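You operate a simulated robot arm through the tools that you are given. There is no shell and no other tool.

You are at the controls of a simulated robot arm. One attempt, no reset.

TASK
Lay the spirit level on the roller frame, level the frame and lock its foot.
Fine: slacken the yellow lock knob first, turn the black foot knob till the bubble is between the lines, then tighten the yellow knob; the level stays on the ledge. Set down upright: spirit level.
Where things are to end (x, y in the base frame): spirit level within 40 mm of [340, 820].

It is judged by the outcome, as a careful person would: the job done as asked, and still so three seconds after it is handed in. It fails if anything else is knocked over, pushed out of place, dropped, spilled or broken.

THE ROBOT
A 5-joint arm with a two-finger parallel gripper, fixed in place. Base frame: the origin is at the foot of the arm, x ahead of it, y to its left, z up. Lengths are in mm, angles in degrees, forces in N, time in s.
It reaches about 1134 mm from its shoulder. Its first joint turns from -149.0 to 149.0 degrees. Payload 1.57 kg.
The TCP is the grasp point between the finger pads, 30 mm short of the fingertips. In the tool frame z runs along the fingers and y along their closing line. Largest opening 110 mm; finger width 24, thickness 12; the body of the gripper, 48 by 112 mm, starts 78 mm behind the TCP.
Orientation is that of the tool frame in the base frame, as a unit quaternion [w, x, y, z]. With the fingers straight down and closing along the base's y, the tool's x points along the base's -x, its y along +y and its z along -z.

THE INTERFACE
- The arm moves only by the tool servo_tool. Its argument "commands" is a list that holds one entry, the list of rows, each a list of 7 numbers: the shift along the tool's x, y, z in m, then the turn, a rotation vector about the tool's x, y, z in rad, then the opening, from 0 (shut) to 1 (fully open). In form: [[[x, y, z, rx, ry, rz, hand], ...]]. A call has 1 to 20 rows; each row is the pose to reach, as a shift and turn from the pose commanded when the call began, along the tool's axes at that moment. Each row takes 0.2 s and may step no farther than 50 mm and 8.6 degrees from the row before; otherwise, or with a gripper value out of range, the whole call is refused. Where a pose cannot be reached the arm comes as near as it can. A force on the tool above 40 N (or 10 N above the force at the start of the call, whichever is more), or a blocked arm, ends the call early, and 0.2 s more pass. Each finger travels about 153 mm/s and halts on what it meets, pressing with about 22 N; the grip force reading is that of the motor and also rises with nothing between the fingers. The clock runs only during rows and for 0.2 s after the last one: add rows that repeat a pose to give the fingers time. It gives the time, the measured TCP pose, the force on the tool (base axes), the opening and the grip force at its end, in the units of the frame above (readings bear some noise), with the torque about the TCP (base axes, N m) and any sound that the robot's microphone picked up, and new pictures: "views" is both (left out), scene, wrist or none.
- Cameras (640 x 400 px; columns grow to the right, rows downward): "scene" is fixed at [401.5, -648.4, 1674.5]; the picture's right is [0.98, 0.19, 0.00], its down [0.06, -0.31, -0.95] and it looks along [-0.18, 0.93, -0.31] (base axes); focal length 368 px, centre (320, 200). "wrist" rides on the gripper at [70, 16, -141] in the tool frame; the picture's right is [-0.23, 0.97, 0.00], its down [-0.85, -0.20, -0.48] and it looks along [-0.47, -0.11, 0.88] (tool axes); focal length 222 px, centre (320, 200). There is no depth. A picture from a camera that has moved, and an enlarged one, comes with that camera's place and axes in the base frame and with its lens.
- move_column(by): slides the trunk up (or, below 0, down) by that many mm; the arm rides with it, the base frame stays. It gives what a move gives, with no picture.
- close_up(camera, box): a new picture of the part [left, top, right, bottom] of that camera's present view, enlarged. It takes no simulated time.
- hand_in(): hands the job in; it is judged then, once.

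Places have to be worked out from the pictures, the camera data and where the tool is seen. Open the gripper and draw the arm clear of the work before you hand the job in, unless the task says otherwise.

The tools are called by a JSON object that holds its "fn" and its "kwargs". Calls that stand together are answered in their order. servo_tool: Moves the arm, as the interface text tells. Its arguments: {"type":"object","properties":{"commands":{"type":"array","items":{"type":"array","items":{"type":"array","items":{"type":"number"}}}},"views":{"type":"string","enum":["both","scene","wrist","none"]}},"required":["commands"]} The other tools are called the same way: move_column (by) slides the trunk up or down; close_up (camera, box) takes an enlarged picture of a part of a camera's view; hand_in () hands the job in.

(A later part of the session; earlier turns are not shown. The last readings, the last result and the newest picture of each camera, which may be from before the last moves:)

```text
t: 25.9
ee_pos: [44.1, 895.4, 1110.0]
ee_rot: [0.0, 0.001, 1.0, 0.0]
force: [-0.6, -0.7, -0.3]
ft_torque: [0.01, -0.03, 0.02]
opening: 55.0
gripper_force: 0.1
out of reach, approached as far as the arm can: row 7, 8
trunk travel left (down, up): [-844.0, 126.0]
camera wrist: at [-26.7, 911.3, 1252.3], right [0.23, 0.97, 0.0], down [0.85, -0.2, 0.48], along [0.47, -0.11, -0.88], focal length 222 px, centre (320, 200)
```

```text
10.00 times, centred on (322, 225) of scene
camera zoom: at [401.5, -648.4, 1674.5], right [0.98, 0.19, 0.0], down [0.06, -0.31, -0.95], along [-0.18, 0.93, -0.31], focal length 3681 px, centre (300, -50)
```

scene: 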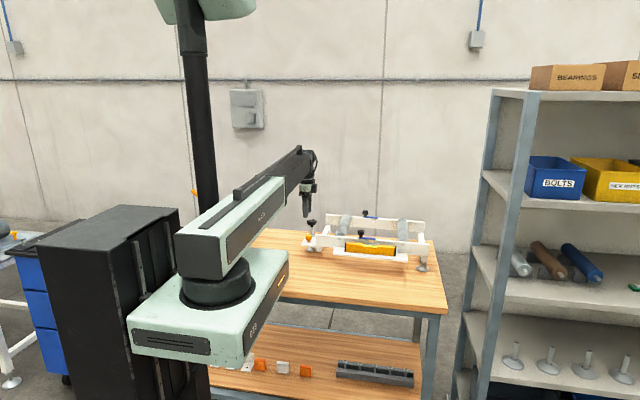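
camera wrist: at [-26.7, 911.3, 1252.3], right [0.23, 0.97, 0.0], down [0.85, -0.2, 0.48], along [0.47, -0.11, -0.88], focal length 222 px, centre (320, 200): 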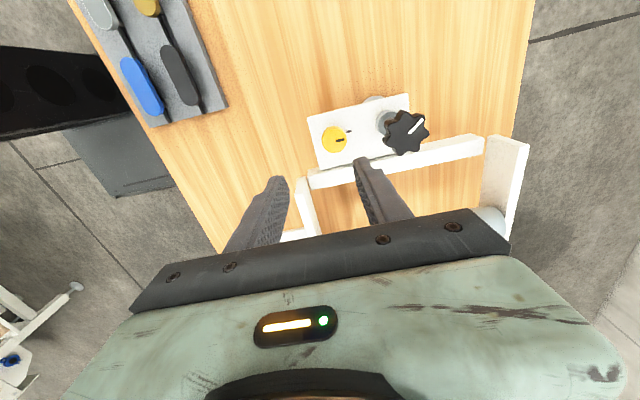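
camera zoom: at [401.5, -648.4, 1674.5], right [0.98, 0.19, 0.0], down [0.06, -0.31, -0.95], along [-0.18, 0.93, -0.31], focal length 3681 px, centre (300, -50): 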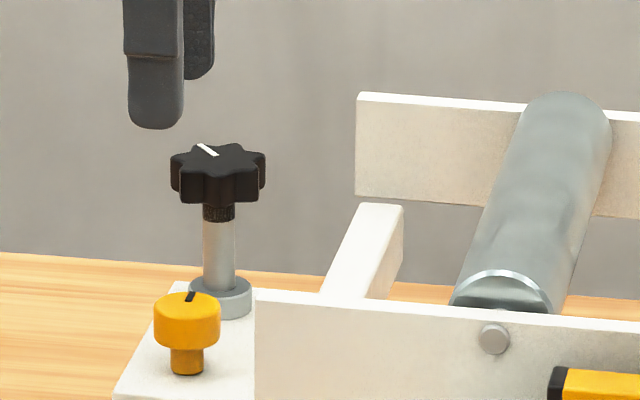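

The arm is at full stretch at radius 897 with the tool upright, so the yellow knob (44.5, 914, top z≈970) and especially the black knob (44, 988, top z≈1013) need the tool tilted outward. The yellow pointer is now aligned with the plate's mark (+y). I'll try a 5.5° outward tilt while reaching (44.5, 914) up high.

{"fn": "servo_tool", "kwargs": {"commands": [[[0, 0.006, 0, -0.032, -0.0016, 0, 0.5], [0, 0.012, -0.0005, -0.064, -0.0031, 0, 0.5], [-0.0004, 0.0186, -0.0011, -0.0959, -0.0047, 0, 0.5], [-0.0004, 0.0186, -0.0011, -0.0959, -0.0047, 0, 0.5]]], "views": "none"}}

{"fn": "close_up", "kwargs": {"camera": "wrist", "box": [240, 60, 400, 160]}}

```text
t: 26.9
ee_pos: [45.5, 914.4, 1112.8]
ee_rot: [0.002, 0.001, 0.999, 0.048]
force: [0.3, 0.2, -0.4]
ft_torque: [0.0, 0.05, -0.03]
opening: 55.1
gripper_force: 0.0
trunk travel left (down, up): [-844.0, 126.0]
```

```text
4.00 times, centred on (320, 110) of wrist
camera zoom: at [-26.4, 916.2, 1253.9], right [0.23, 0.97, 0.09], down [0.85, -0.25, 0.46], along [0.47, -0.02, -0.88], focal length 888 px, centre (320, 560)
```

zoom: 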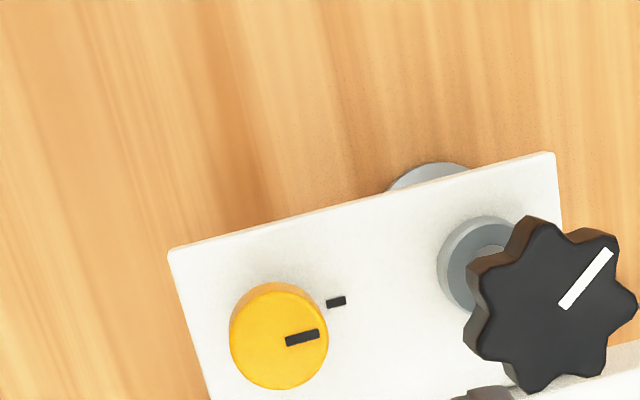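

The tilt works exactly (5.5°) and the TCP is at (45, 914). The yellow cap appears centred near (43.7, 914). I'll narrow the opening to 46 mm, trim x by -1 mm and lower 100 mm for a check.

{"fn": "servo_tool", "kwargs": {"commands": [[[0.001, 0, 0, 0, 0, 0, 0.42], [0.001, 0, 0, 0, 0, 0, 0.42]]], "views": "none"}}

{"fn": "move_column", "kwargs": {"by": -100}}

{"fn": "close_up", "kwargs": {"camera": "wrist", "box": [200, 60, 440, 210]}}

{"fn": "close_up", "kwargs": {"camera": "scene", "box": [290, 205, 354, 245]}}

```text
t: 27.4
ee_pos: [44.4, 914.4, 1112.3]
ee_rot: [0.004, 0.0, 0.999, 0.048]
force: [0.3, -0.3, -0.1]
ft_torque: [0.01, 0.03, 0.0]
opening: 46.3
gripper_force: 0.2
trunk travel left (down, up): [-844.0, 126.0]
```

```text
t: 28.8
ee_pos: [42.7, 915.1, 1013.3]
ee_rot: [0.003, 0.001, 0.999, 0.048]
force: [-0.4, -0.4, -0.3]
ft_torque: [0.0, -0.01, 0.02]
opening: 46.1
gripper_force: 0.0
trunk travel left (down, up): [-744.0, 226.0]
```

```text
2.67 times, centred on (320, 135) of wrist
camera zoom: at [-27.4, 916.2, 1154.0], right [0.23, 0.97, 0.09], down [0.85, -0.25, 0.46], along [0.47, -0.02, -0.88], focal length 592 px, centre (320, 373)
```

zoom: 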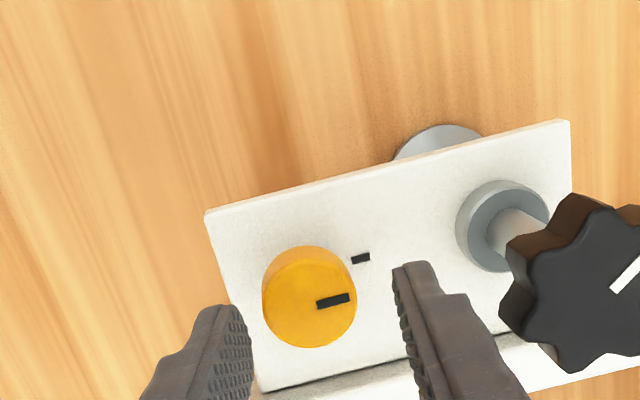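

```text
10.00 times, centred on (322, 225) of scene
camera zoom: at [401.5, -648.4, 1674.5], right [0.98, 0.19, 0.0], down [0.06, -0.31, -0.95], along [-0.18, 0.93, -0.31], focal length 3681 px, centre (300, -50)
```

zoom: 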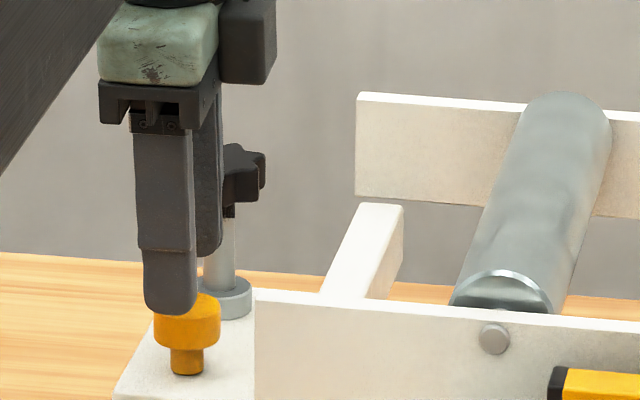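

The fingers straddle the cap well (knob centre ≈ (44, 913.5)). I'll lower 41 mm to bring the TCP to z≈971, tips just above the plate.

{"fn": "move_column", "kwargs": {"by": -41}}

{"fn": "close_up", "kwargs": {"camera": "scene", "box": [298, 225, 338, 250]}}

{"fn": "close_up", "kwargs": {"camera": "wrist", "box": [200, 80, 440, 230]}}

```text
t: 29.6
ee_pos: [43.5, 914.5, 971.4]
ee_rot: [0.003, 0.001, 0.999, 0.048]
force: [0.7, 0.5, -0.7]
ft_torque: [0.01, 0.01, 0.02]
opening: 46.4
gripper_force: 0.2
trunk travel left (down, up): [-703.0, 267.0]
```

```text
16.00 times, centred on (318, 238) of scene
camera zoom: at [401.5, -648.4, 1674.5], right [0.98, 0.19, 0.0], down [0.06, -0.31, -0.95], along [-0.18, 0.93, -0.31], focal length 5890 px, centre (352, -400)
```

zoom: 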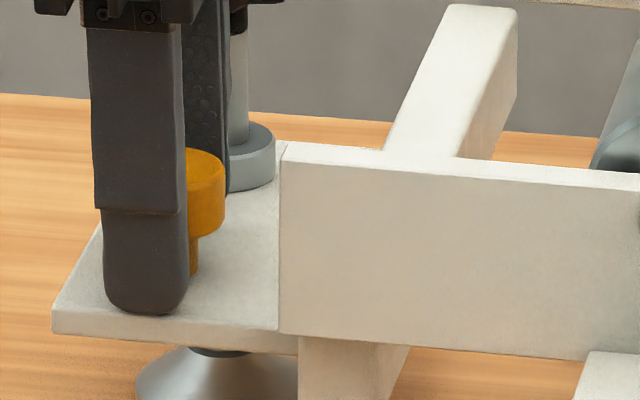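

```text
2.67 times, centred on (320, 155) of wrist
camera zoom: at [-27.4, 916.3, 1112.8], right [0.23, 0.97, 0.09], down [0.85, -0.25, 0.46], along [0.47, -0.03, -0.88], focal length 592 px, centre (320, 320)
```

zoom: 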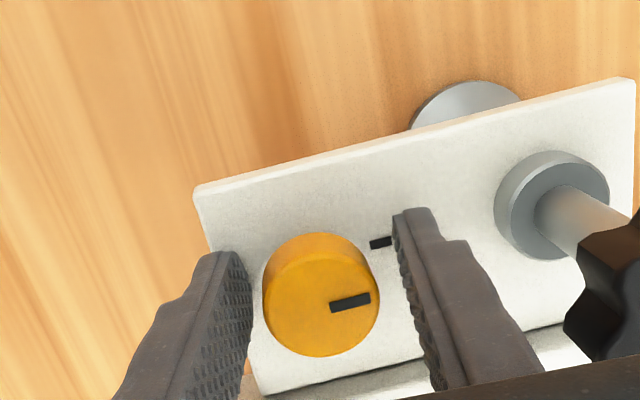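

The finger placement looks right: the pads are on both sides of the yellow cap with the tips just over the plate. I close on the knob.

{"fn": "servo_tool", "kwargs": {"commands": [[[0, 0, 0, 0, 0, 0, 0.35], [0, 0, 0, 0, 0, 0, 0.28], [0, 0, 0, 0, 0, 0, 0.1], [0, 0, 0, 0, 0, 0, 0.0], [0, 0, 0, 0, 0, 0, 0.0], [0, 0, 0, 0, 0, 0, 0.0]]], "views": "none"}}

{"fn": "close_up", "kwargs": {"camera": "wrist", "box": [200, 80, 440, 230]}}

```text
t: 31.0
ee_pos: [44.4, 915.0, 971.2]
ee_rot: [0.003, 0.001, 0.999, 0.047]
force: [0.1, -9.4, -5.8]
ft_torque: [-0.72, -0.01, -0.01]
opening: 33.0
gripper_force: 41.2
trunk travel left (down, up): [-703.0, 267.0]
```

```text
2.67 times, centred on (320, 155) of wrist
camera zoom: at [-27.4, 915.8, 1113.0], right [0.23, 0.97, 0.09], down [0.85, -0.24, 0.46], along [0.47, -0.03, -0.88], focal length 592 px, centre (320, 320)
```

zoom: 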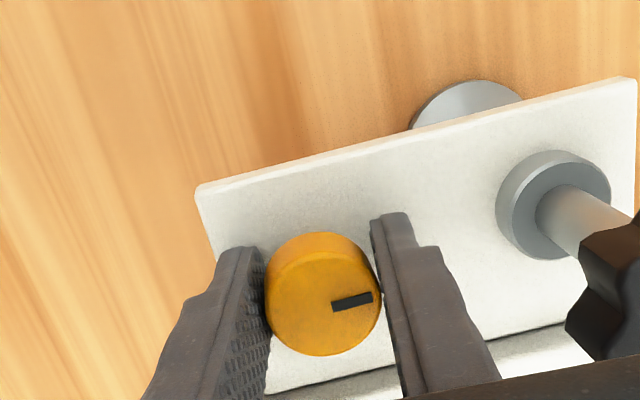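

The knob is gripped (33 mm including the tilt), but there's a 9 N side load in -y, so the TCP is slightly too far out. I'll shift 0.7 mm inward to relieve it before turning.

{"fn": "servo_tool", "kwargs": {"commands": [[[0, -0.0007, 0, 0, 0, 0, 0.0], [0, -0.0007, 0, 0, 0, 0, 0.0]]], "views": "none"}}

```text
t: 31.6
ee_pos: [45.3, 914.7, 970.9]
ee_rot: [0.002, 0.0, 0.999, 0.048]
force: [1.3, -2.8, -1.3]
ft_torque: [-0.65, 0.06, -0.02]
opening: 32.8
gripper_force: 41.4
trunk travel left (down, up): [-703.0, 267.0]
```

The side load is down to about 3 N. Now I'll turn the knob counter-clockwise as seen from above (negative about the tool axis) by 30° and see how it behaves.

{"fn": "servo_tool", "kwargs": {"commands": [[[0, 0, 0, 0, 0, -0.087, 0.0], [0, 0, 0, 0, 0, -0.175, 0.0], [0, 0, 0, 0, 0, -0.262, 0.0], [0, 0, 0, 0, 0, -0.349, 0.0], [0, 0, 0, 0, 0, -0.436, 0.0], [0, 0, 0, 0, 0, -0.524, 0.0]]], "views": "none"}}

{"fn": "close_up", "kwargs": {"camera": "wrist", "box": [200, 60, 440, 210]}}

{"fn": "close_up", "kwargs": {"camera": "scene", "box": [298, 215, 338, 240]}}

```text
t: 33.0
ee_pos: [44.4, 913.4, 971.6]
ee_rot: [0.014, -0.26, 0.965, 0.044]
force: [-0.2, -13.1, -7.8]
ft_torque: [-1.11, 0.64, -0.01]
opening: 32.8
gripper_force: 40.7
trunk travel left (down, up): [-703.0, 267.0]
```

```text
2.67 times, centred on (320, 135) of wrist
camera zoom: at [-25.9, 878.1, 1109.5], right [-0.29, 0.95, 0.09], down [0.84, 0.21, 0.5], along [0.46, 0.22, -0.86], focal length 592 px, centre (320, 373)
```

zoom: 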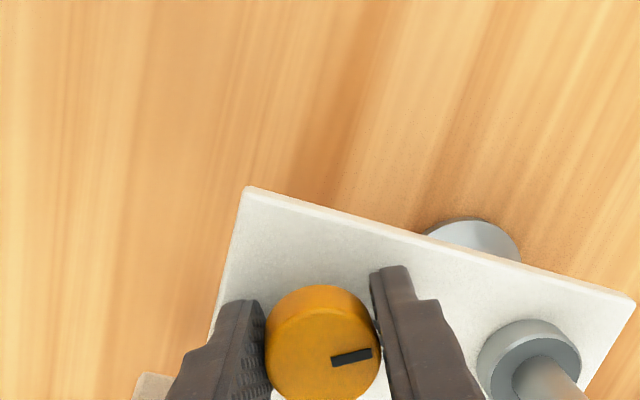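

```text
16.00 times, centred on (318, 228) of scene
camera zoom: at [401.5, -648.4, 1674.5], right [0.98, 0.19, 0.0], down [0.06, -0.31, -0.95], along [-0.18, 0.93, -0.31], focal length 5890 px, centre (352, -240)
```

zoom: 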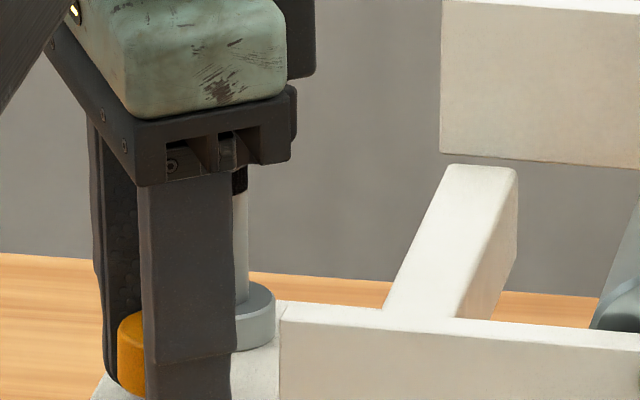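

The knob turned with the gripper (the pointer keeps its place between the fingers) with almost no resisting torque. I'll shift slightly inward to relieve the -13 N side load and go on another 60° counter-clockwise.

{"fn": "servo_tool", "kwargs": {"commands": [[[0.0003, -0.0005, 0, 0, 0, -0.105, 0.0], [0.0006, -0.001, 0, 0, 0, -0.209, 0.0], [0.0006, -0.001, 0, 0, 0, -0.314, 0.0], [0.0006, -0.001, 0, 0, 0, -0.419, 0.0], [0.0006, -0.001, 0, 0, 0, -0.524, 0.0], [0.0006, -0.001, 0, 0, 0, -0.628, 0.0], [0.0006, -0.001, 0, 0, 0, -0.733, 0.0], [0.0006, -0.001, 0, 0, 0, -0.838, 0.0], [0.0006, -0.001, 0, 0, 0, -0.942, 0.0], [0.0006, -0.001, 0, 0, 0, -1.047, 0.0]]], "views": "none"}}

{"fn": "close_up", "kwargs": {"camera": "wrist", "box": [200, 60, 440, 210]}}

{"fn": "close_up", "kwargs": {"camera": "scene", "box": [356, 235, 388, 255]}}

```text
t: 35.2
ee_pos: [45.6, 912.7, 971.3]
ee_rot: [0.036, -0.706, 0.707, 0.032]
force: [11.7, -6.6, -4.8]
ft_torque: [0.5, 0.88, 0.0]
opening: 31.8
gripper_force: 39.9
trunk travel left (down, up): [-703.0, 267.0]
```

```text
2.67 times, centred on (320, 135) of wrist
camera zoom: at [27.8, 828.6, 1105.0], right [-0.97, 0.23, 0.02], down [0.2, 0.81, 0.56], along [0.11, 0.55, -0.83], focal length 592 px, centre (320, 373)
```

zoom: 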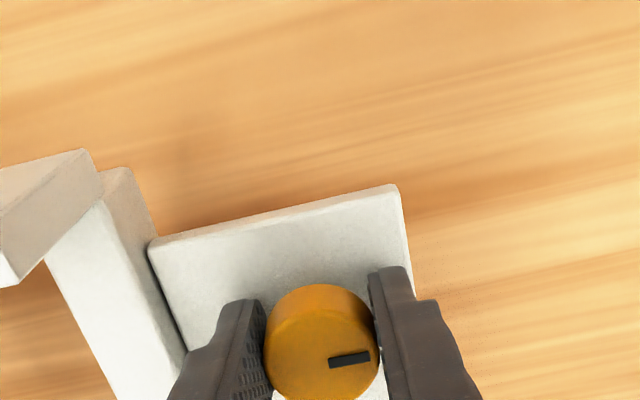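

```text
16.00 times, centred on (372, 245) of scene
camera zoom: at [401.5, -648.4, 1674.5], right [0.98, 0.19, 0.0], down [0.06, -0.31, -0.95], along [-0.18, 0.93, -0.31], focal length 5890 px, centre (-512, -520)
```

zoom: 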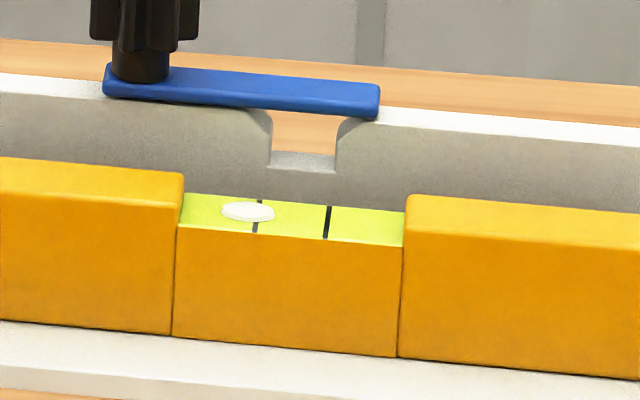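

Now turned 90° counter-clockwise, still smooth. I'll relieve the +x side load and turn a further 60° so that the lock is definitely slack.

{"fn": "servo_tool", "kwargs": {"commands": [[[0.0003, -0.0005, 0, 0, 0, -0.105, 0.0], [0.0006, -0.001, 0, 0, 0, -0.209, 0.0], [0.0006, -0.001, 0, 0, 0, -0.314, 0.0], [0.0006, -0.001, 0, 0, 0, -0.419, 0.0], [0.0006, -0.001, 0, 0, 0, -0.524, 0.0], [0.0006, -0.001, 0, 0, 0, -0.628, 0.0], [0.0006, -0.001, 0, 0, 0, -0.733, 0.0], [0.0006, -0.001, 0, 0, 0, -0.838, 0.0], [0.0006, -0.001, 0, 0, 0, -0.942, 0.0], [0.0006, -0.001, 0, 0, 0, -1.047, 0.0]]], "views": "none"}}

{"fn": "close_up", "kwargs": {"camera": "wrist", "box": [200, 60, 440, 210]}}

{"fn": "close_up", "kwargs": {"camera": "scene", "box": [298, 215, 338, 240]}}

```text
t: 37.4
ee_pos: [46.9, 913.8, 970.7]
ee_rot: [-0.047, 0.965, -0.258, -0.01]
force: [16.5, 12.6, 4.9]
ft_torque: [-0.36, 0.36, -0.36]
opening: 32.5
gripper_force: 40.8
trunk travel left (down, up): [-703.0, 267.0]
```

```text
2.67 times, centred on (320, 135) of wrist
camera zoom: at [97.8, 849.8, 1106.7], right [-0.68, -0.73, -0.07], down [-0.64, 0.55, 0.53], along [-0.35, 0.41, -0.84], focal length 592 px, centre (320, 373)
```

zoom: 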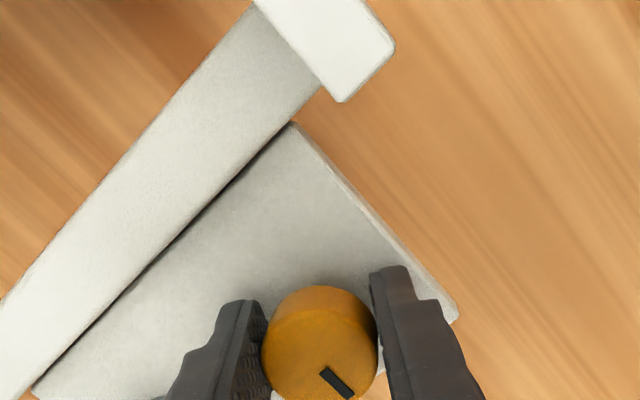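

```text
16.00 times, centred on (318, 228) of scene
camera zoom: at [401.5, -648.4, 1674.5], right [0.98, 0.19, 0.0], down [0.06, -0.31, -0.95], along [-0.18, 0.93, -0.31], focal length 5890 px, centre (352, -240)
```

zoom: 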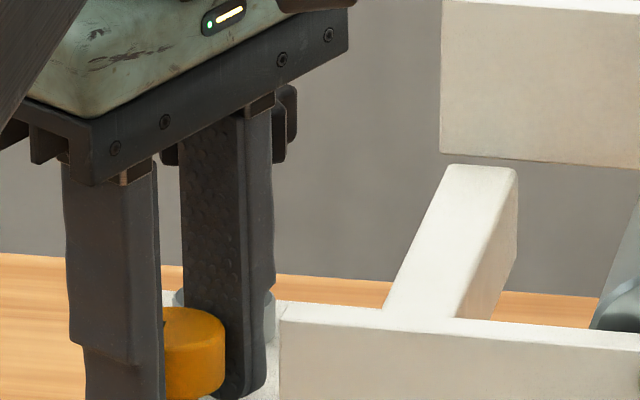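

The last part of that turn slipped: the pointer stayed at about 95° while torque rose, so the knob is at its slack stop. I'll open the fingers to 44 mm to release it.

{"fn": "servo_tool", "kwargs": {"commands": [[[0, 0, 0, 0, 0, 0, 0.33], [0, 0, 0, 0, 0, 0, 0.37], [0, 0, 0, 0, 0, 0, 0.4], [0, 0, 0, 0, 0, 0, 0.4]]], "views": "none"}}

{"fn": "close_up", "kwargs": {"camera": "wrist", "box": [200, 60, 440, 210]}}

```text
t: 38.4
ee_pos: [44.2, 912.1, 970.2]
ee_rot: [-0.046, 0.965, -0.258, -0.01]
force: [-0.3, 0.6, 0.7]
ft_torque: [-0.02, 0.02, 0.01]
opening: 43.8
gripper_force: 0.1
trunk travel left (down, up): [-703.0, 267.0]
```

```text
2.67 times, centred on (320, 135) of wrist
camera zoom: at [95.5, 848.8, 1107.3], right [-0.68, -0.73, -0.07], down [-0.64, 0.55, 0.53], along [-0.34, 0.41, -0.84], focal length 592 px, centre (320, 373)
```

zoom: 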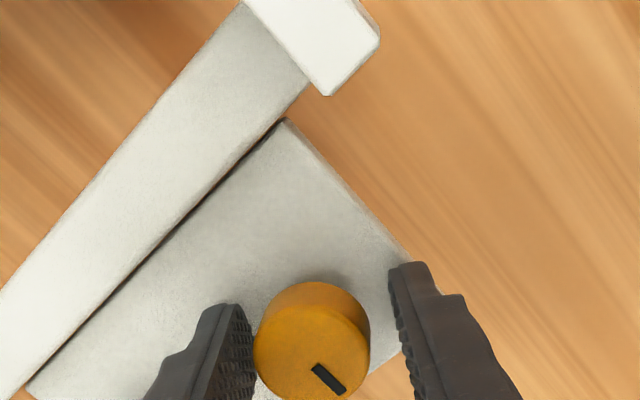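

The yellow knob is free, pointer about 95° counter-clockwise of the mark. I'll raise the trunk 110 mm and unspin the tool so the fingers close along x, ready for the tilted approach to the black knob.

{"fn": "move_column", "kwargs": {"by": 110}}

{"fn": "servo_tool", "kwargs": {"commands": [[[0, 0, 0, 0, 0, 0.131, 0.5], [0, 0, 0, 0, 0, 0.262, 0.55], [0, 0, 0, 0, 0, 0.393, 0.6], [0, 0, 0, 0, 0, 0.524, 0.6], [0, 0, 0, 0, 0, 0.654, 0.6], [0, 0, 0, 0, 0, 0.785, 0.6], [0, 0, 0, 0, 0, 0.916, 0.6], [0, 0, 0, 0, 0, 1.047, 0.6]]], "views": "both"}}

{"fn": "close_up", "kwargs": {"camera": "scene", "box": [290, 205, 354, 245]}}

```text
t: 39.8
ee_pos: [45.5, 912.2, 1081.9]
ee_rot: [-0.048, 0.965, -0.259, -0.01]
force: [-0.4, 0.2, 0.9]
ft_torque: [0.02, -0.02, 0.01]
opening: 44.1
gripper_force: 0.1
trunk travel left (down, up): [-813.0, 157.0]
```

```text
t: 41.6
ee_pos: [44.2, 912.7, 1080.4]
ee_rot: [0.035, -0.705, 0.708, 0.031]
force: [-0.3, 0.1, -0.2]
ft_torque: [0.0, -0.06, 0.0]
opening: 65.6
gripper_force: 0.0
trunk travel left (down, up): [-813.0, 157.0]
camera wrist: at [26.8, 828.1, 1215.0], right [-0.97, 0.23, 0.02], down [0.2, 0.8, 0.56], along [0.11, 0.55, -0.83], focal length 222 px, centre (320, 200)
```

scene: 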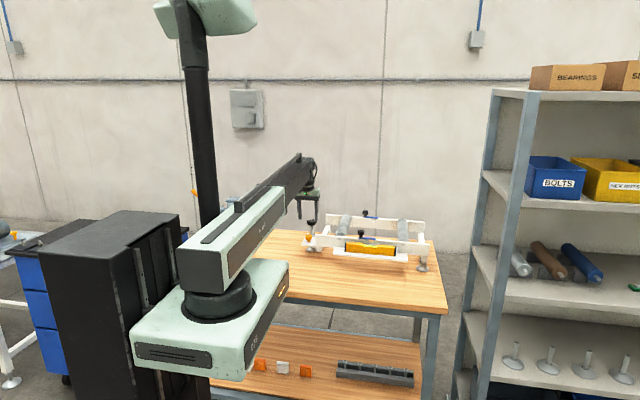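
wrist: 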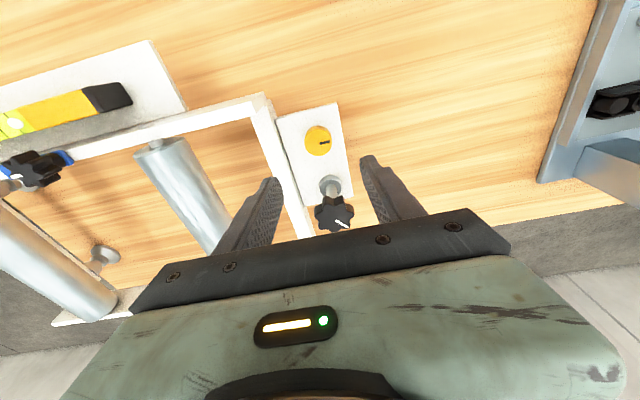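

```text
10.00 times, centred on (322, 225) of scene
camera zoom: at [401.5, -648.4, 1674.5], right [0.98, 0.19, 0.0], down [0.06, -0.31, -0.95], along [-0.18, 0.93, -0.31], focal length 3681 px, centre (300, -50)
```

zoom: 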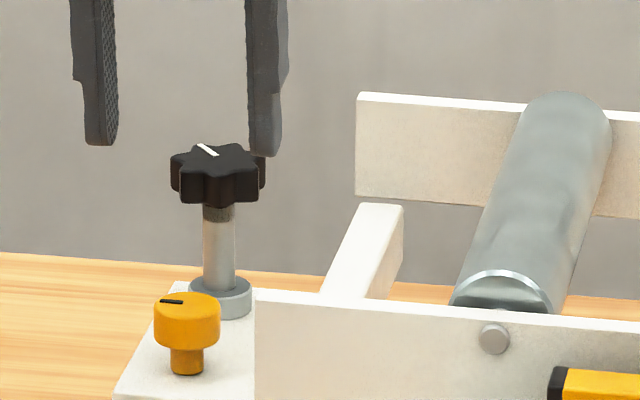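

The yellow pointer now points toward -x, about 90° from the mark. Now I tilt the tool to 23.5° and reach out above the black knob at (44, 988.5), keeping high (tips at about z 1070).

{"fn": "servo_tool", "kwargs": {"commands": [[[-0.0155, 0.0001, -0.0022, 0.0031, -0.0628, 0, 0.6], [-0.031, 0.0002, -0.0045, 0.0062, -0.1256, 0, 0.6], [-0.0464, 0.0003, -0.0067, 0.0092, -0.1883, 0, 0.6], [-0.0619, 0.0004, -0.009, 0.0123, -0.2511, 0, 0.6], [-0.0774, 0.0004, -0.0112, 0.0154, -0.3139, 0, 0.6], [-0.0774, 0.0004, -0.0112, 0.0154, -0.3139, 0, 0.6]]], "views": "wrist"}}

{"fn": "close_up", "kwargs": {"camera": "wrist", "box": [200, 60, 440, 210]}}

{"fn": "close_up", "kwargs": {"camera": "scene", "box": [280, 180, 360, 230]}}

```text
t: 43.0
ee_pos: [45.5, 988.2, 1098.7]
ee_rot: [0.151, -0.692, 0.693, 0.137]
force: [0.2, 0.2, -0.4]
ft_torque: [0.01, -0.02, -0.03]
opening: 65.8
gripper_force: 0.1
trunk travel left (down, up): [-813.0, 157.0]
camera wrist: at [25.1, 867.0, 1201.1], right [-0.97, 0.21, 0.07], down [0.19, 0.59, 0.78], along [0.12, 0.78, -0.62], focal length 222 px, centre (320, 200)
```

wrist: 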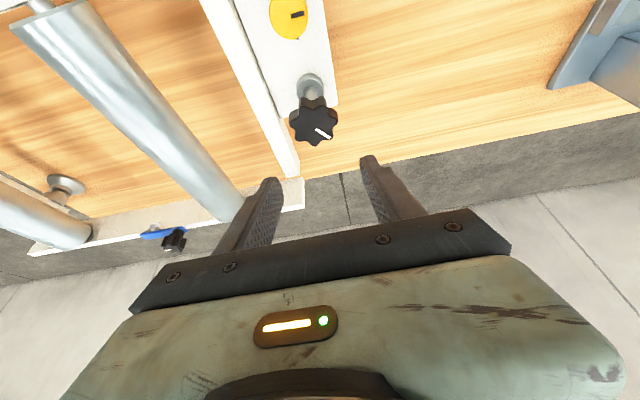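

```text
2.67 times, centred on (320, 135) of wrist
camera zoom: at [25.1, 867.0, 1201.1], right [-0.97, 0.21, 0.07], down [0.19, 0.59, 0.78], along [0.12, 0.78, -0.62], focal length 592 px, centre (320, 373)
```

zoom: 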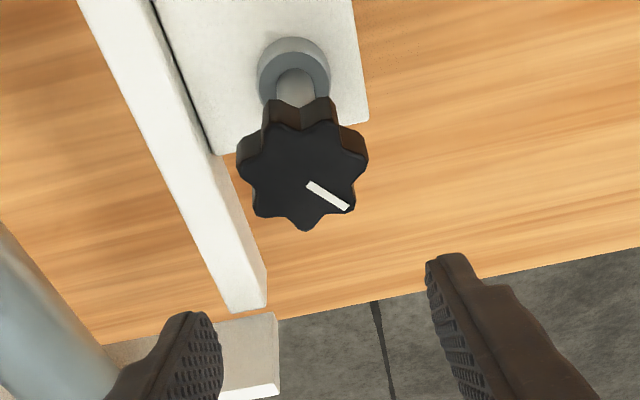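

```text
8.00 times, centred on (320, 205) of scene
camera zoom: at [401.5, -648.4, 1674.5], right [0.98, 0.19, 0.0], down [0.06, -0.31, -0.95], along [-0.18, 0.93, -0.31], focal length 2945 px, centre (320, 160)
```

zoom: 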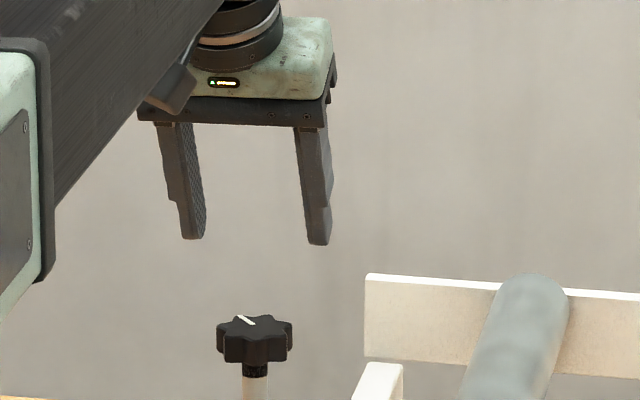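

The tool is tilted 23.5° at (45, 988, 1098), right over the black knob (centre ≈ (44.5, 988.5), top z≈1014). I'll lower 70 mm, check the alignment, then go the rest.

{"fn": "move_column", "kwargs": {"by": -62}}

{"fn": "close_up", "kwargs": {"camera": "wrist", "box": [200, 80, 440, 230]}}

{"fn": "close_up", "kwargs": {"camera": "scene", "box": [290, 195, 338, 225]}}

```text
t: 44.1
ee_pos: [44.8, 989.0, 1037.8]
ee_rot: [0.151, -0.692, 0.692, 0.137]
force: [0.3, -0.6, -0.3]
ft_torque: [-0.01, -0.01, 0.0]
opening: 66.0
gripper_force: 0.2
trunk travel left (down, up): [-751.0, 219.0]
```

```text
2.67 times, centred on (320, 155) of wrist
camera zoom: at [25.2, 866.8, 1139.3], right [-0.97, 0.21, 0.07], down [0.19, 0.59, 0.78], along [0.12, 0.78, -0.62], focal length 592 px, centre (320, 320)
```

zoom: 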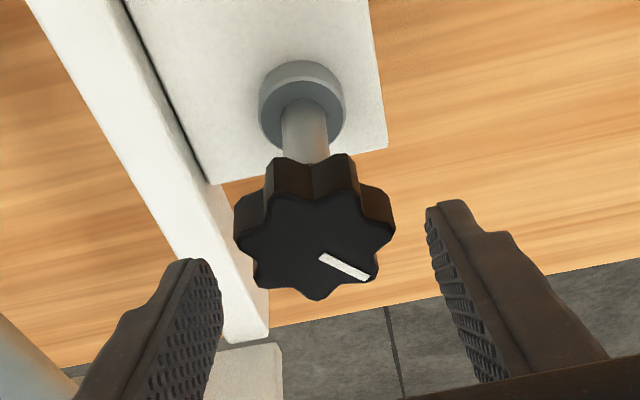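

```text
13.33 times, centred on (314, 210) of scene
camera zoom: at [401.5, -648.4, 1674.5], right [0.98, 0.19, 0.0], down [0.06, -0.31, -0.95], along [-0.18, 0.93, -0.31], focal length 4908 px, centre (400, 67)
```

zoom: 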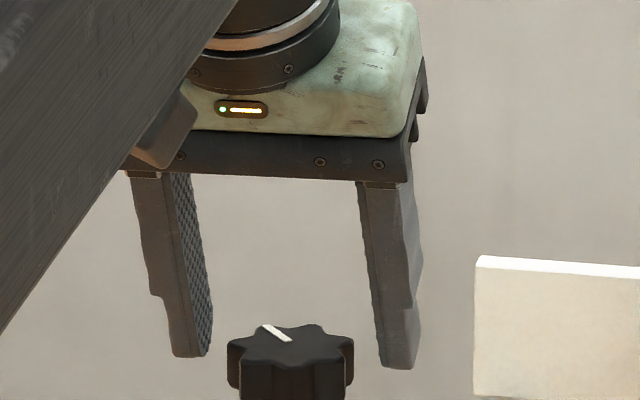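

The triangulated knob centre is about (45, 989.4) with its top at z≈1014.7, well between the fingers. I'll lower the last 31 mm so the TCP is at the knob's mid-height.

{"fn": "move_column", "kwargs": {"by": -31}}

{"fn": "close_up", "kwargs": {"camera": "wrist", "box": [200, 80, 440, 230]}}

{"fn": "close_up", "kwargs": {"camera": "scene", "box": [290, 205, 338, 235]}}

```text
t: 44.8
ee_pos: [45.7, 987.8, 1006.6]
ee_rot: [0.151, -0.692, 0.693, 0.136]
force: [-0.7, 0.1, 0.9]
ft_torque: [-0.02, -0.01, 0.01]
opening: 66.1
gripper_force: 0.1
trunk travel left (down, up): [-720.0, 250.0]
```

```text
2.67 times, centred on (320, 155) of wrist
camera zoom: at [25.2, 866.8, 1108.2], right [-0.97, 0.21, 0.07], down [0.19, 0.59, 0.78], along [0.12, 0.78, -0.62], focal length 592 px, centre (320, 320)
```

zoom: 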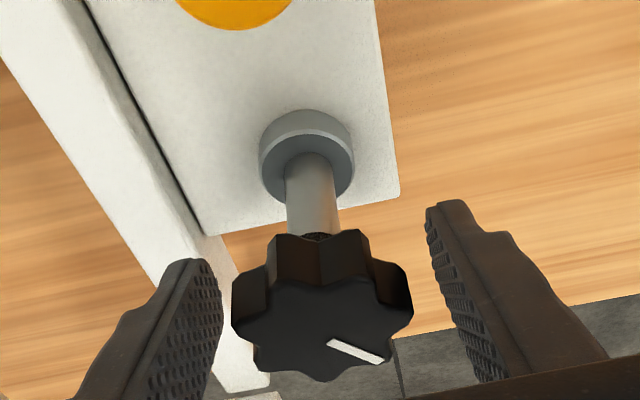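

```text
13.33 times, centred on (314, 220) of scene
camera zoom: at [401.5, -648.4, 1674.5], right [0.98, 0.19, 0.0], down [0.06, -0.31, -0.95], along [-0.18, 0.93, -0.31], focal length 4908 px, centre (400, -67)
```

zoom: 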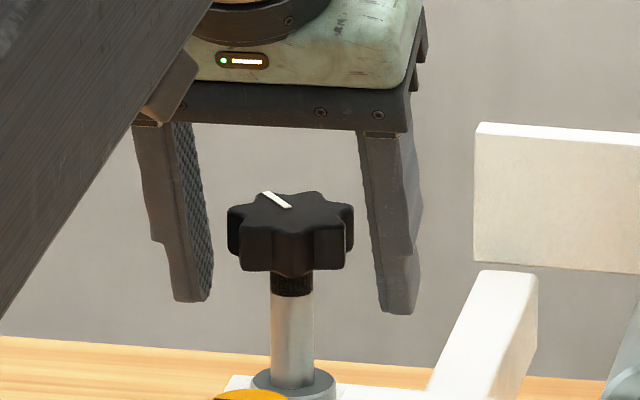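

The knob sits between the pads at the right height. I'll close on it gently and read the side load.

{"fn": "servo_tool", "kwargs": {"commands": [[[0, 0, 0, 0, 0, 0, 0.5], [0, 0, 0, 0, 0, 0, 0.42], [0, 0, 0, 0, 0, 0, 0.35], [0, 0, 0, 0, 0, 0, 0.2], [0, 0, 0, 0, 0, 0, 0.2]]], "views": "none"}}

{"fn": "close_up", "kwargs": {"camera": "wrist", "box": [200, 80, 440, 230]}}

```text
t: 46.0
ee_pos: [45.5, 987.7, 1005.9]
ee_rot: [0.151, -0.692, 0.692, 0.137]
force: [1.4, 0.0, 1.0]
ft_torque: [-0.17, 0.47, 0.02]
opening: 46.3
gripper_force: 44.4
trunk travel left (down, up): [-720.0, 250.0]
```

```text
2.67 times, centred on (320, 155) of wrist
camera zoom: at [25.4, 866.9, 1108.2], right [-0.97, 0.21, 0.07], down [0.19, 0.59, 0.78], along [0.12, 0.78, -0.62], focal length 592 px, centre (320, 320)
```

zoom: 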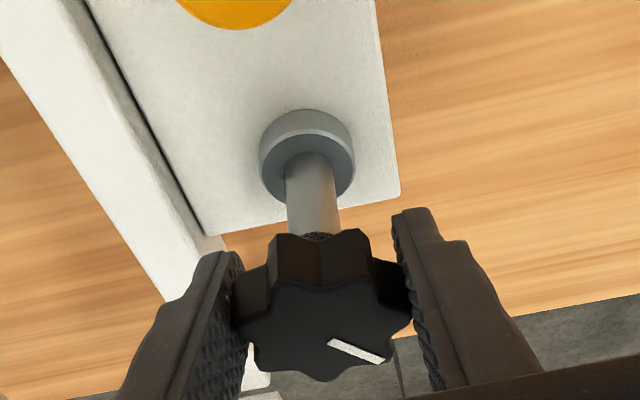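

Gripped squarely at 46.3 mm with little side load. I'll turn it counter-clockwise (seen from above) 40°, expecting that to lower the left side, and check the bubble.

{"fn": "servo_tool", "kwargs": {"commands": [[[0, 0, 0, 0, 0, -0.087, 0.2], [0, 0, 0, 0, 0, -0.175, 0.2], [0, 0, 0, 0, 0, -0.262, 0.2], [0, 0, 0, 0, 0, -0.349, 0.2], [0, 0, 0, 0, 0, -0.436, 0.2], [0, 0, 0, 0, 0, -0.524, 0.2], [0, 0, 0, 0, 0, -0.611, 0.2], [0, 0, 0, 0, 0, -0.698, 0.2]]], "views": "none"}}

{"fn": "close_up", "kwargs": {"camera": "wrist", "box": [200, 80, 440, 230]}}

{"fn": "close_up", "kwargs": {"camera": "scene", "box": [356, 235, 388, 255]}}

{"fn": "close_up", "kwargs": {"camera": "scene", "box": [290, 205, 338, 235]}}

```text
t: 47.8
ee_pos: [47.0, 988.4, 1006.1]
ee_rot: [-0.188, 0.888, -0.413, -0.077]
force: [10.1, 7.9, 3.6]
ft_torque: [0.3, 1.12, -0.07]
opening: 48.7
gripper_force: 44.9
trunk travel left (down, up): [-720.0, 250.0]
```

```text
2.67 times, centred on (320, 155) of wrist
camera zoom: at [75.4, 872.5, 1111.2], right [-0.89, -0.41, -0.2], down [-0.41, 0.53, 0.74], along [-0.2, 0.74, -0.64], focal length 592 px, centre (320, 320)
```

zoom: 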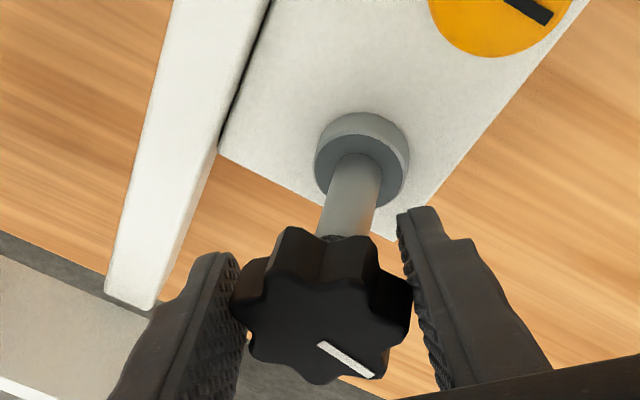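

```text
16.00 times, centred on (372, 245) of scene
camera zoom: at [401.5, -648.4, 1674.5], right [0.98, 0.19, 0.0], down [0.06, -0.31, -0.95], along [-0.18, 0.93, -0.31], focal length 5890 px, centre (-512, -520)
```

zoom: 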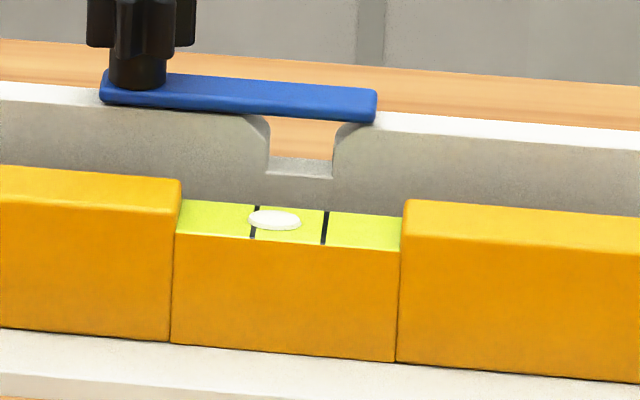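

```text
13.33 times, centred on (314, 220) of scene
camera zoom: at [401.5, -648.4, 1674.5], right [0.98, 0.19, 0.0], down [0.06, -0.31, -0.95], along [-0.18, 0.93, -0.31], focal length 4908 px, centre (400, -67)
```

zoom: 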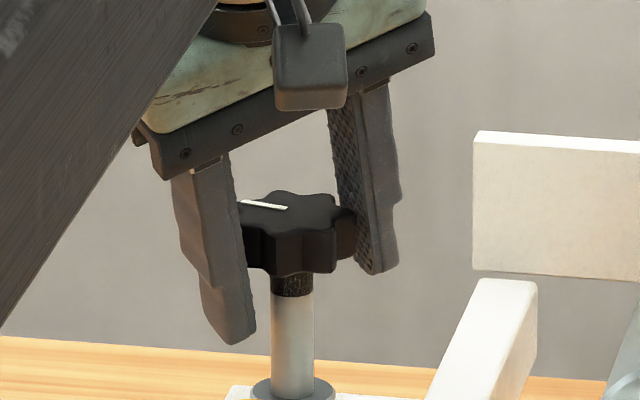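

Counter-clockwise is right: the bubble moved from -44 px to about -15 px of the centre between the lines. I'll hold still briefly to see whether the bubble is still drifting before continuing.

{"fn": "servo_tool", "kwargs": {"commands": [[[0, 0, 0, 0, 0, 0, 0.2], [0, 0, 0, 0, 0, 0, 0.2], [0, 0, 0, 0, 0, 0, 0.2], [0, 0, 0, 0, 0, 0, 0.2]]], "views": "none"}}

{"fn": "close_up", "kwargs": {"camera": "scene", "box": [356, 235, 388, 255]}}

```text
t: 48.8
ee_pos: [47.7, 988.7, 1006.1]
ee_rot: [-0.189, 0.887, -0.414, -0.076]
force: [13.5, 14.2, 10.5]
ft_torque: [-0.43, -0.36, -0.04]
opening: 48.5
gripper_force: 44.7
trunk travel left (down, up): [-720.0, 250.0]
```

```text
16.00 times, centred on (372, 245) of scene
camera zoom: at [401.5, -648.4, 1674.5], right [0.98, 0.19, 0.0], down [0.06, -0.31, -0.95], along [-0.18, 0.93, -0.31], focal length 5890 px, centre (-512, -520)
```

zoom: 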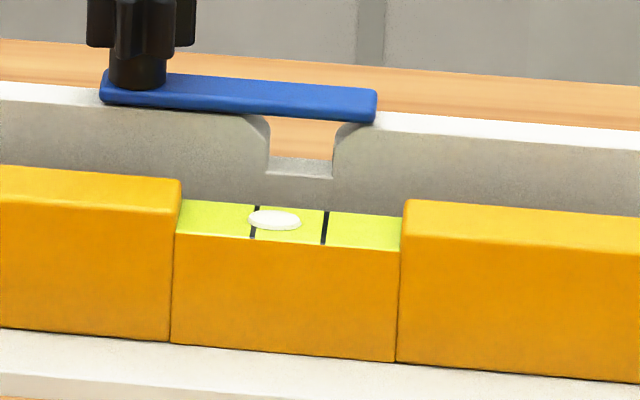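

The bubble is steady at about -15 px, so roughly 20° more is needed. The side load has grown as the spin departs from square, so I'll release, check the unloaded bubble, and spin back for a fresh square grip.

{"fn": "servo_tool", "kwargs": {"commands": [[[0, 0, 0, 0, 0, 0, 0.45], [0, 0, 0, 0, 0, 0, 0.5], [0, 0, 0, 0, 0, 0, 0.55], [0, 0, 0, 0, 0, 0, 0.62], [0, 0, 0, 0, 0, 0, 0.62]]], "views": "none"}}

{"fn": "close_up", "kwargs": {"camera": "scene", "box": [356, 235, 388, 255]}}

{"fn": "close_up", "kwargs": {"camera": "wrist", "box": [200, 80, 440, 230]}}

```text
t: 50.0
ee_pos: [44.6, 988.6, 1006.2]
ee_rot: [-0.188, 0.888, -0.413, -0.077]
force: [-0.7, -1.0, -0.7]
ft_torque: [-0.02, 0.02, 0.0]
opening: 68.4
gripper_force: 0.0
trunk travel left (down, up): [-720.0, 250.0]
```

```text
16.00 times, centred on (372, 245) of scene
camera zoom: at [401.5, -648.4, 1674.5], right [0.98, 0.19, 0.0], down [0.06, -0.31, -0.95], along [-0.18, 0.93, -0.31], focal length 5890 px, centre (-512, -520)
```

zoom: 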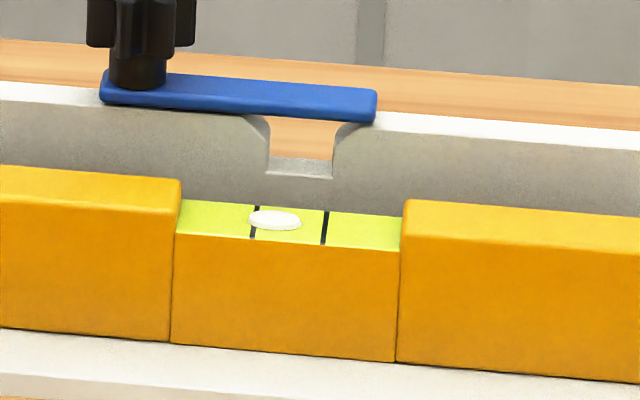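

```text
2.67 times, centred on (320, 155) of wrist
camera zoom: at [73.5, 871.9, 1111.5], right [-0.89, -0.41, -0.2], down [-0.41, 0.53, 0.74], along [-0.2, 0.74, -0.64], focal length 592 px, centre (320, 320)
```

zoom: 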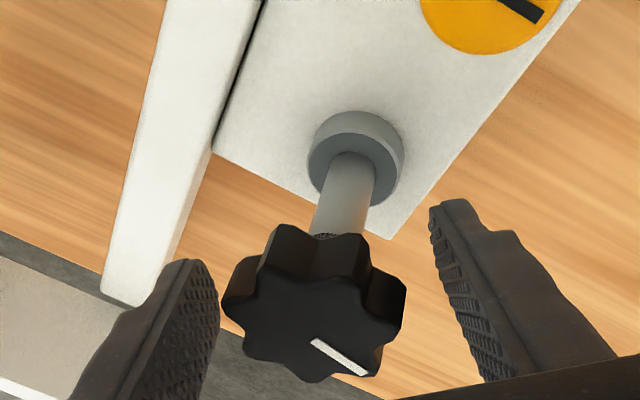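

The unloaded reading is unchanged (bubble at -15 px), so tool load doesn't disturb it. I'll spin back 50° while open, nudging the TCP +0.8 mm in y toward the true knob centre.

{"fn": "servo_tool", "kwargs": {"commands": [[[-0.0003, -0.0002, 0.0002, 0, 0, 0.125, 0.62], [-0.0006, -0.0005, 0.0003, 0, 0, 0.249, 0.62], [-0.0006, -0.0005, 0.0003, 0, 0, 0.374, 0.62], [-0.0006, -0.0005, 0.0003, 0, 0, 0.499, 0.62], [-0.0006, -0.0005, 0.0003, 0, 0, 0.623, 0.62], [-0.0006, -0.0005, 0.0003, 0, 0, 0.748, 0.62], [-0.0006, -0.0005, 0.0003, 0, 0, 0.873, 0.62]]], "views": "none"}}

{"fn": "close_up", "kwargs": {"camera": "wrist", "box": [200, 80, 440, 230]}}

```text
t: 51.6
ee_pos: [45.0, 990.0, 1005.4]
ee_rot: [0.138, -0.629, 0.751, 0.15]
force: [-1.1, 0.5, -0.1]
ft_torque: [0.02, 0.01, -0.01]
opening: 68.1
gripper_force: 0.0
trunk travel left (down, up): [-720.0, 250.0]
```

```text
2.67 times, centred on (320, 155) of wrist
camera zoom: at [13.0, 871.2, 1109.5], right [-0.92, 0.37, 0.14], down [0.33, 0.55, 0.77], along [0.21, 0.75, -0.63], focal length 592 px, centre (320, 320)
```

zoom: 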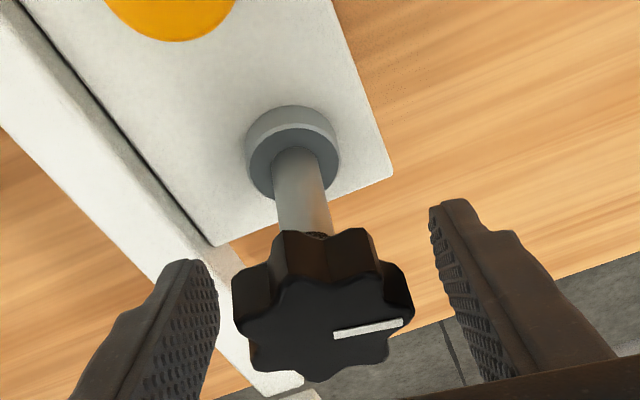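

Spun back and centred. I close on the knob again.

{"fn": "servo_tool", "kwargs": {"commands": [[[0, 0, 0, 0, 0, 0, 0.5], [0, 0, 0, 0, 0, 0, 0.43], [0, 0, 0, 0, 0, 0, 0.35], [0, 0, 0, 0, 0, 0, 0.2], [0, 0, 0, 0, 0, 0, 0.2]]], "views": "none"}}

{"fn": "close_up", "kwargs": {"camera": "scene", "box": [356, 235, 388, 255]}}

```text
t: 52.8
ee_pos: [45.0, 989.0, 1005.5]
ee_rot: [0.138, -0.629, 0.751, 0.149]
force: [0.4, 0.0, -0.2]
ft_torque: [-0.18, -0.65, 0.02]
opening: 46.3
gripper_force: 45.3
trunk travel left (down, up): [-720.0, 250.0]
```

```text
16.00 times, centred on (372, 245) of scene
camera zoom: at [401.5, -648.4, 1674.5], right [0.98, 0.19, 0.0], down [0.06, -0.31, -0.95], along [-0.18, 0.93, -0.31], focal length 5890 px, centre (-512, -520)
```

zoom: 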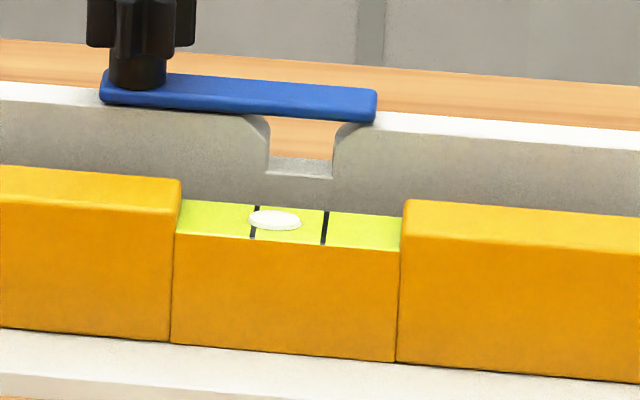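

Gripped squarely with virtually no side load, bubble unchanged. I'll turn 20° counter-clockwise.

{"fn": "servo_tool", "kwargs": {"commands": [[[0, 0, 0, 0, 0, -0.07, 0.2], [0, 0, 0, 0, 0, -0.14, 0.2], [0, 0, 0, 0, 0, -0.21, 0.2], [0, 0, 0, 0, 0, -0.28, 0.2], [0, 0, 0, 0, 0, -0.349, 0.2], [0, 0, 0, 0, 0, -0.349, 0.2], [0, 0, 0, 0, 0, -0.349, 0.2]]], "views": "none"}}

{"fn": "close_up", "kwargs": {"camera": "scene", "box": [356, 235, 388, 255]}}

{"fn": "close_up", "kwargs": {"camera": "wrist", "box": [200, 80, 440, 230]}}

```text
t: 54.4
ee_pos: [45.8, 988.9, 1005.7]
ee_rot: [-0.161, 0.75, -0.63, -0.122]
force: [0.7, -0.5, 1.6]
ft_torque: [0.11, 0.7, 0.06]
opening: 46.3
gripper_force: 44.9
trunk travel left (down, up): [-720.0, 250.0]
```

```text
16.00 times, centred on (372, 245) of scene
camera zoom: at [401.5, -648.4, 1674.5], right [0.98, 0.19, 0.0], down [0.06, -0.31, -0.95], along [-0.18, 0.93, -0.31], focal length 5890 px, centre (-512, -520)
```

zoom: 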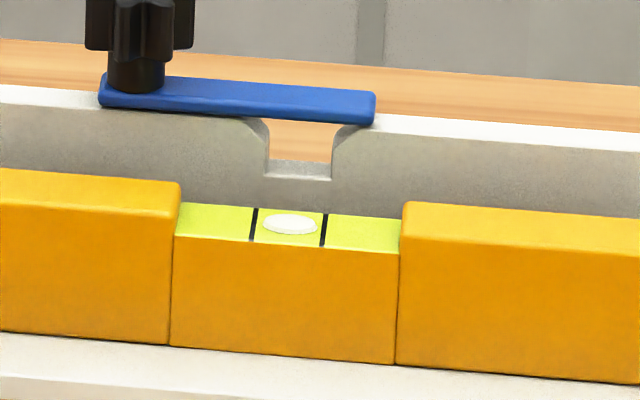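

```text
2.67 times, centred on (320, 155) of wrist
camera zoom: at [38.0, 865.9, 1107.9], right [-1.0, 0.05, 0.0], down [0.03, 0.61, 0.79], along [0.04, 0.79, -0.61], focal length 592 px, centre (320, 320)
```

zoom: 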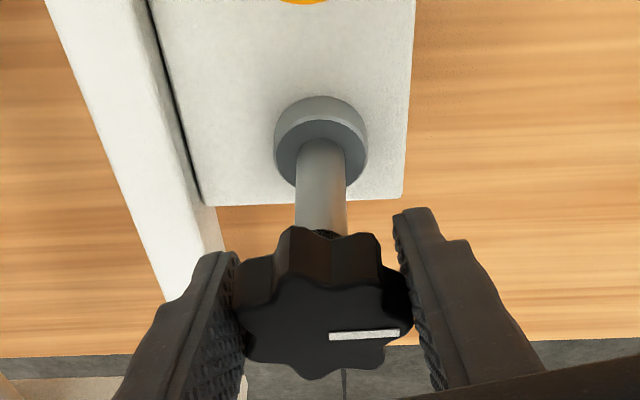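

The bubble is now centred between the lines (264–317 px versus lines at 254 and 323). I'll release the black knob and verify the bubble stays.

{"fn": "servo_tool", "kwargs": {"commands": [[[0, 0, 0, 0, 0, 0, 0.44], [0, 0, 0, 0, 0, 0, 0.5], [0, 0, 0, 0, 0, 0, 0.56], [0, 0, 0, 0, 0, 0, 0.62], [0, 0, 0, 0, 0, 0, 0.62]]], "views": "none"}}

{"fn": "move_column", "kwargs": {"by": 93}}

{"fn": "close_up", "kwargs": {"camera": "scene", "box": [356, 235, 388, 255]}}

{"fn": "close_up", "kwargs": {"camera": "scene", "box": [290, 205, 338, 235]}}

```text
t: 55.6
ee_pos: [46.3, 988.8, 1006.5]
ee_rot: [-0.162, 0.749, -0.631, -0.122]
force: [0.3, 0.3, 0.0]
ft_torque: [0.0, 0.02, 0.03]
opening: 68.1
gripper_force: 0.0
trunk travel left (down, up): [-720.0, 250.0]
```

```text
t: 56.9
ee_pos: [45.5, 989.3, 1100.4]
ee_rot: [-0.161, 0.75, -0.63, -0.123]
force: [0.0, -0.4, 0.2]
ft_torque: [-0.03, 0.0, -0.02]
opening: 68.2
gripper_force: 0.0
trunk travel left (down, up): [-813.0, 157.0]
```

```text
16.00 times, centred on (372, 245) of scene
camera zoom: at [401.5, -648.4, 1674.5], right [0.98, 0.19, 0.0], down [0.06, -0.31, -0.95], along [-0.18, 0.93, -0.31], focal length 5890 px, centre (-512, -520)
```

zoom: 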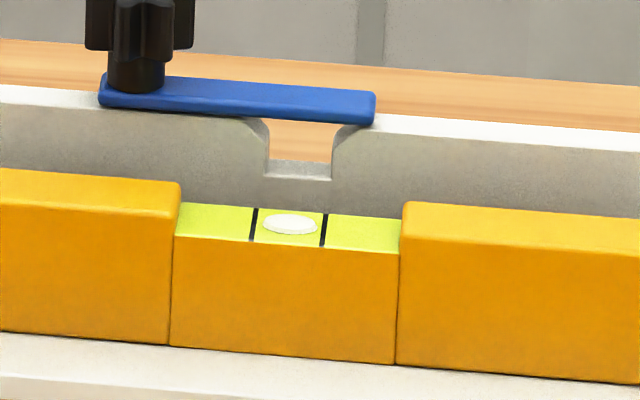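

```text
13.33 times, centred on (314, 220) of scene
camera zoom: at [401.5, -648.4, 1674.5], right [0.98, 0.19, 0.0], down [0.06, -0.31, -0.95], along [-0.18, 0.93, -0.31], focal length 4908 px, centre (400, -67)
```

zoom: 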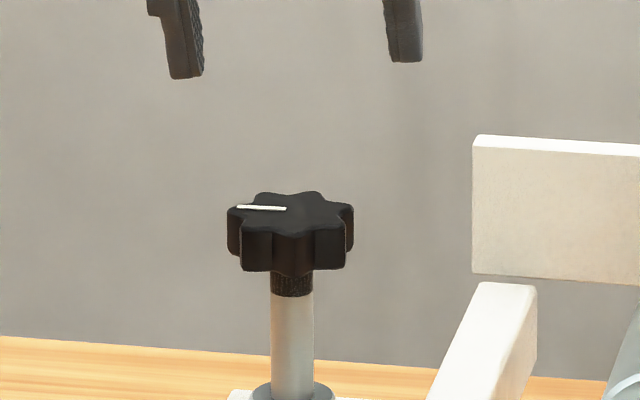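

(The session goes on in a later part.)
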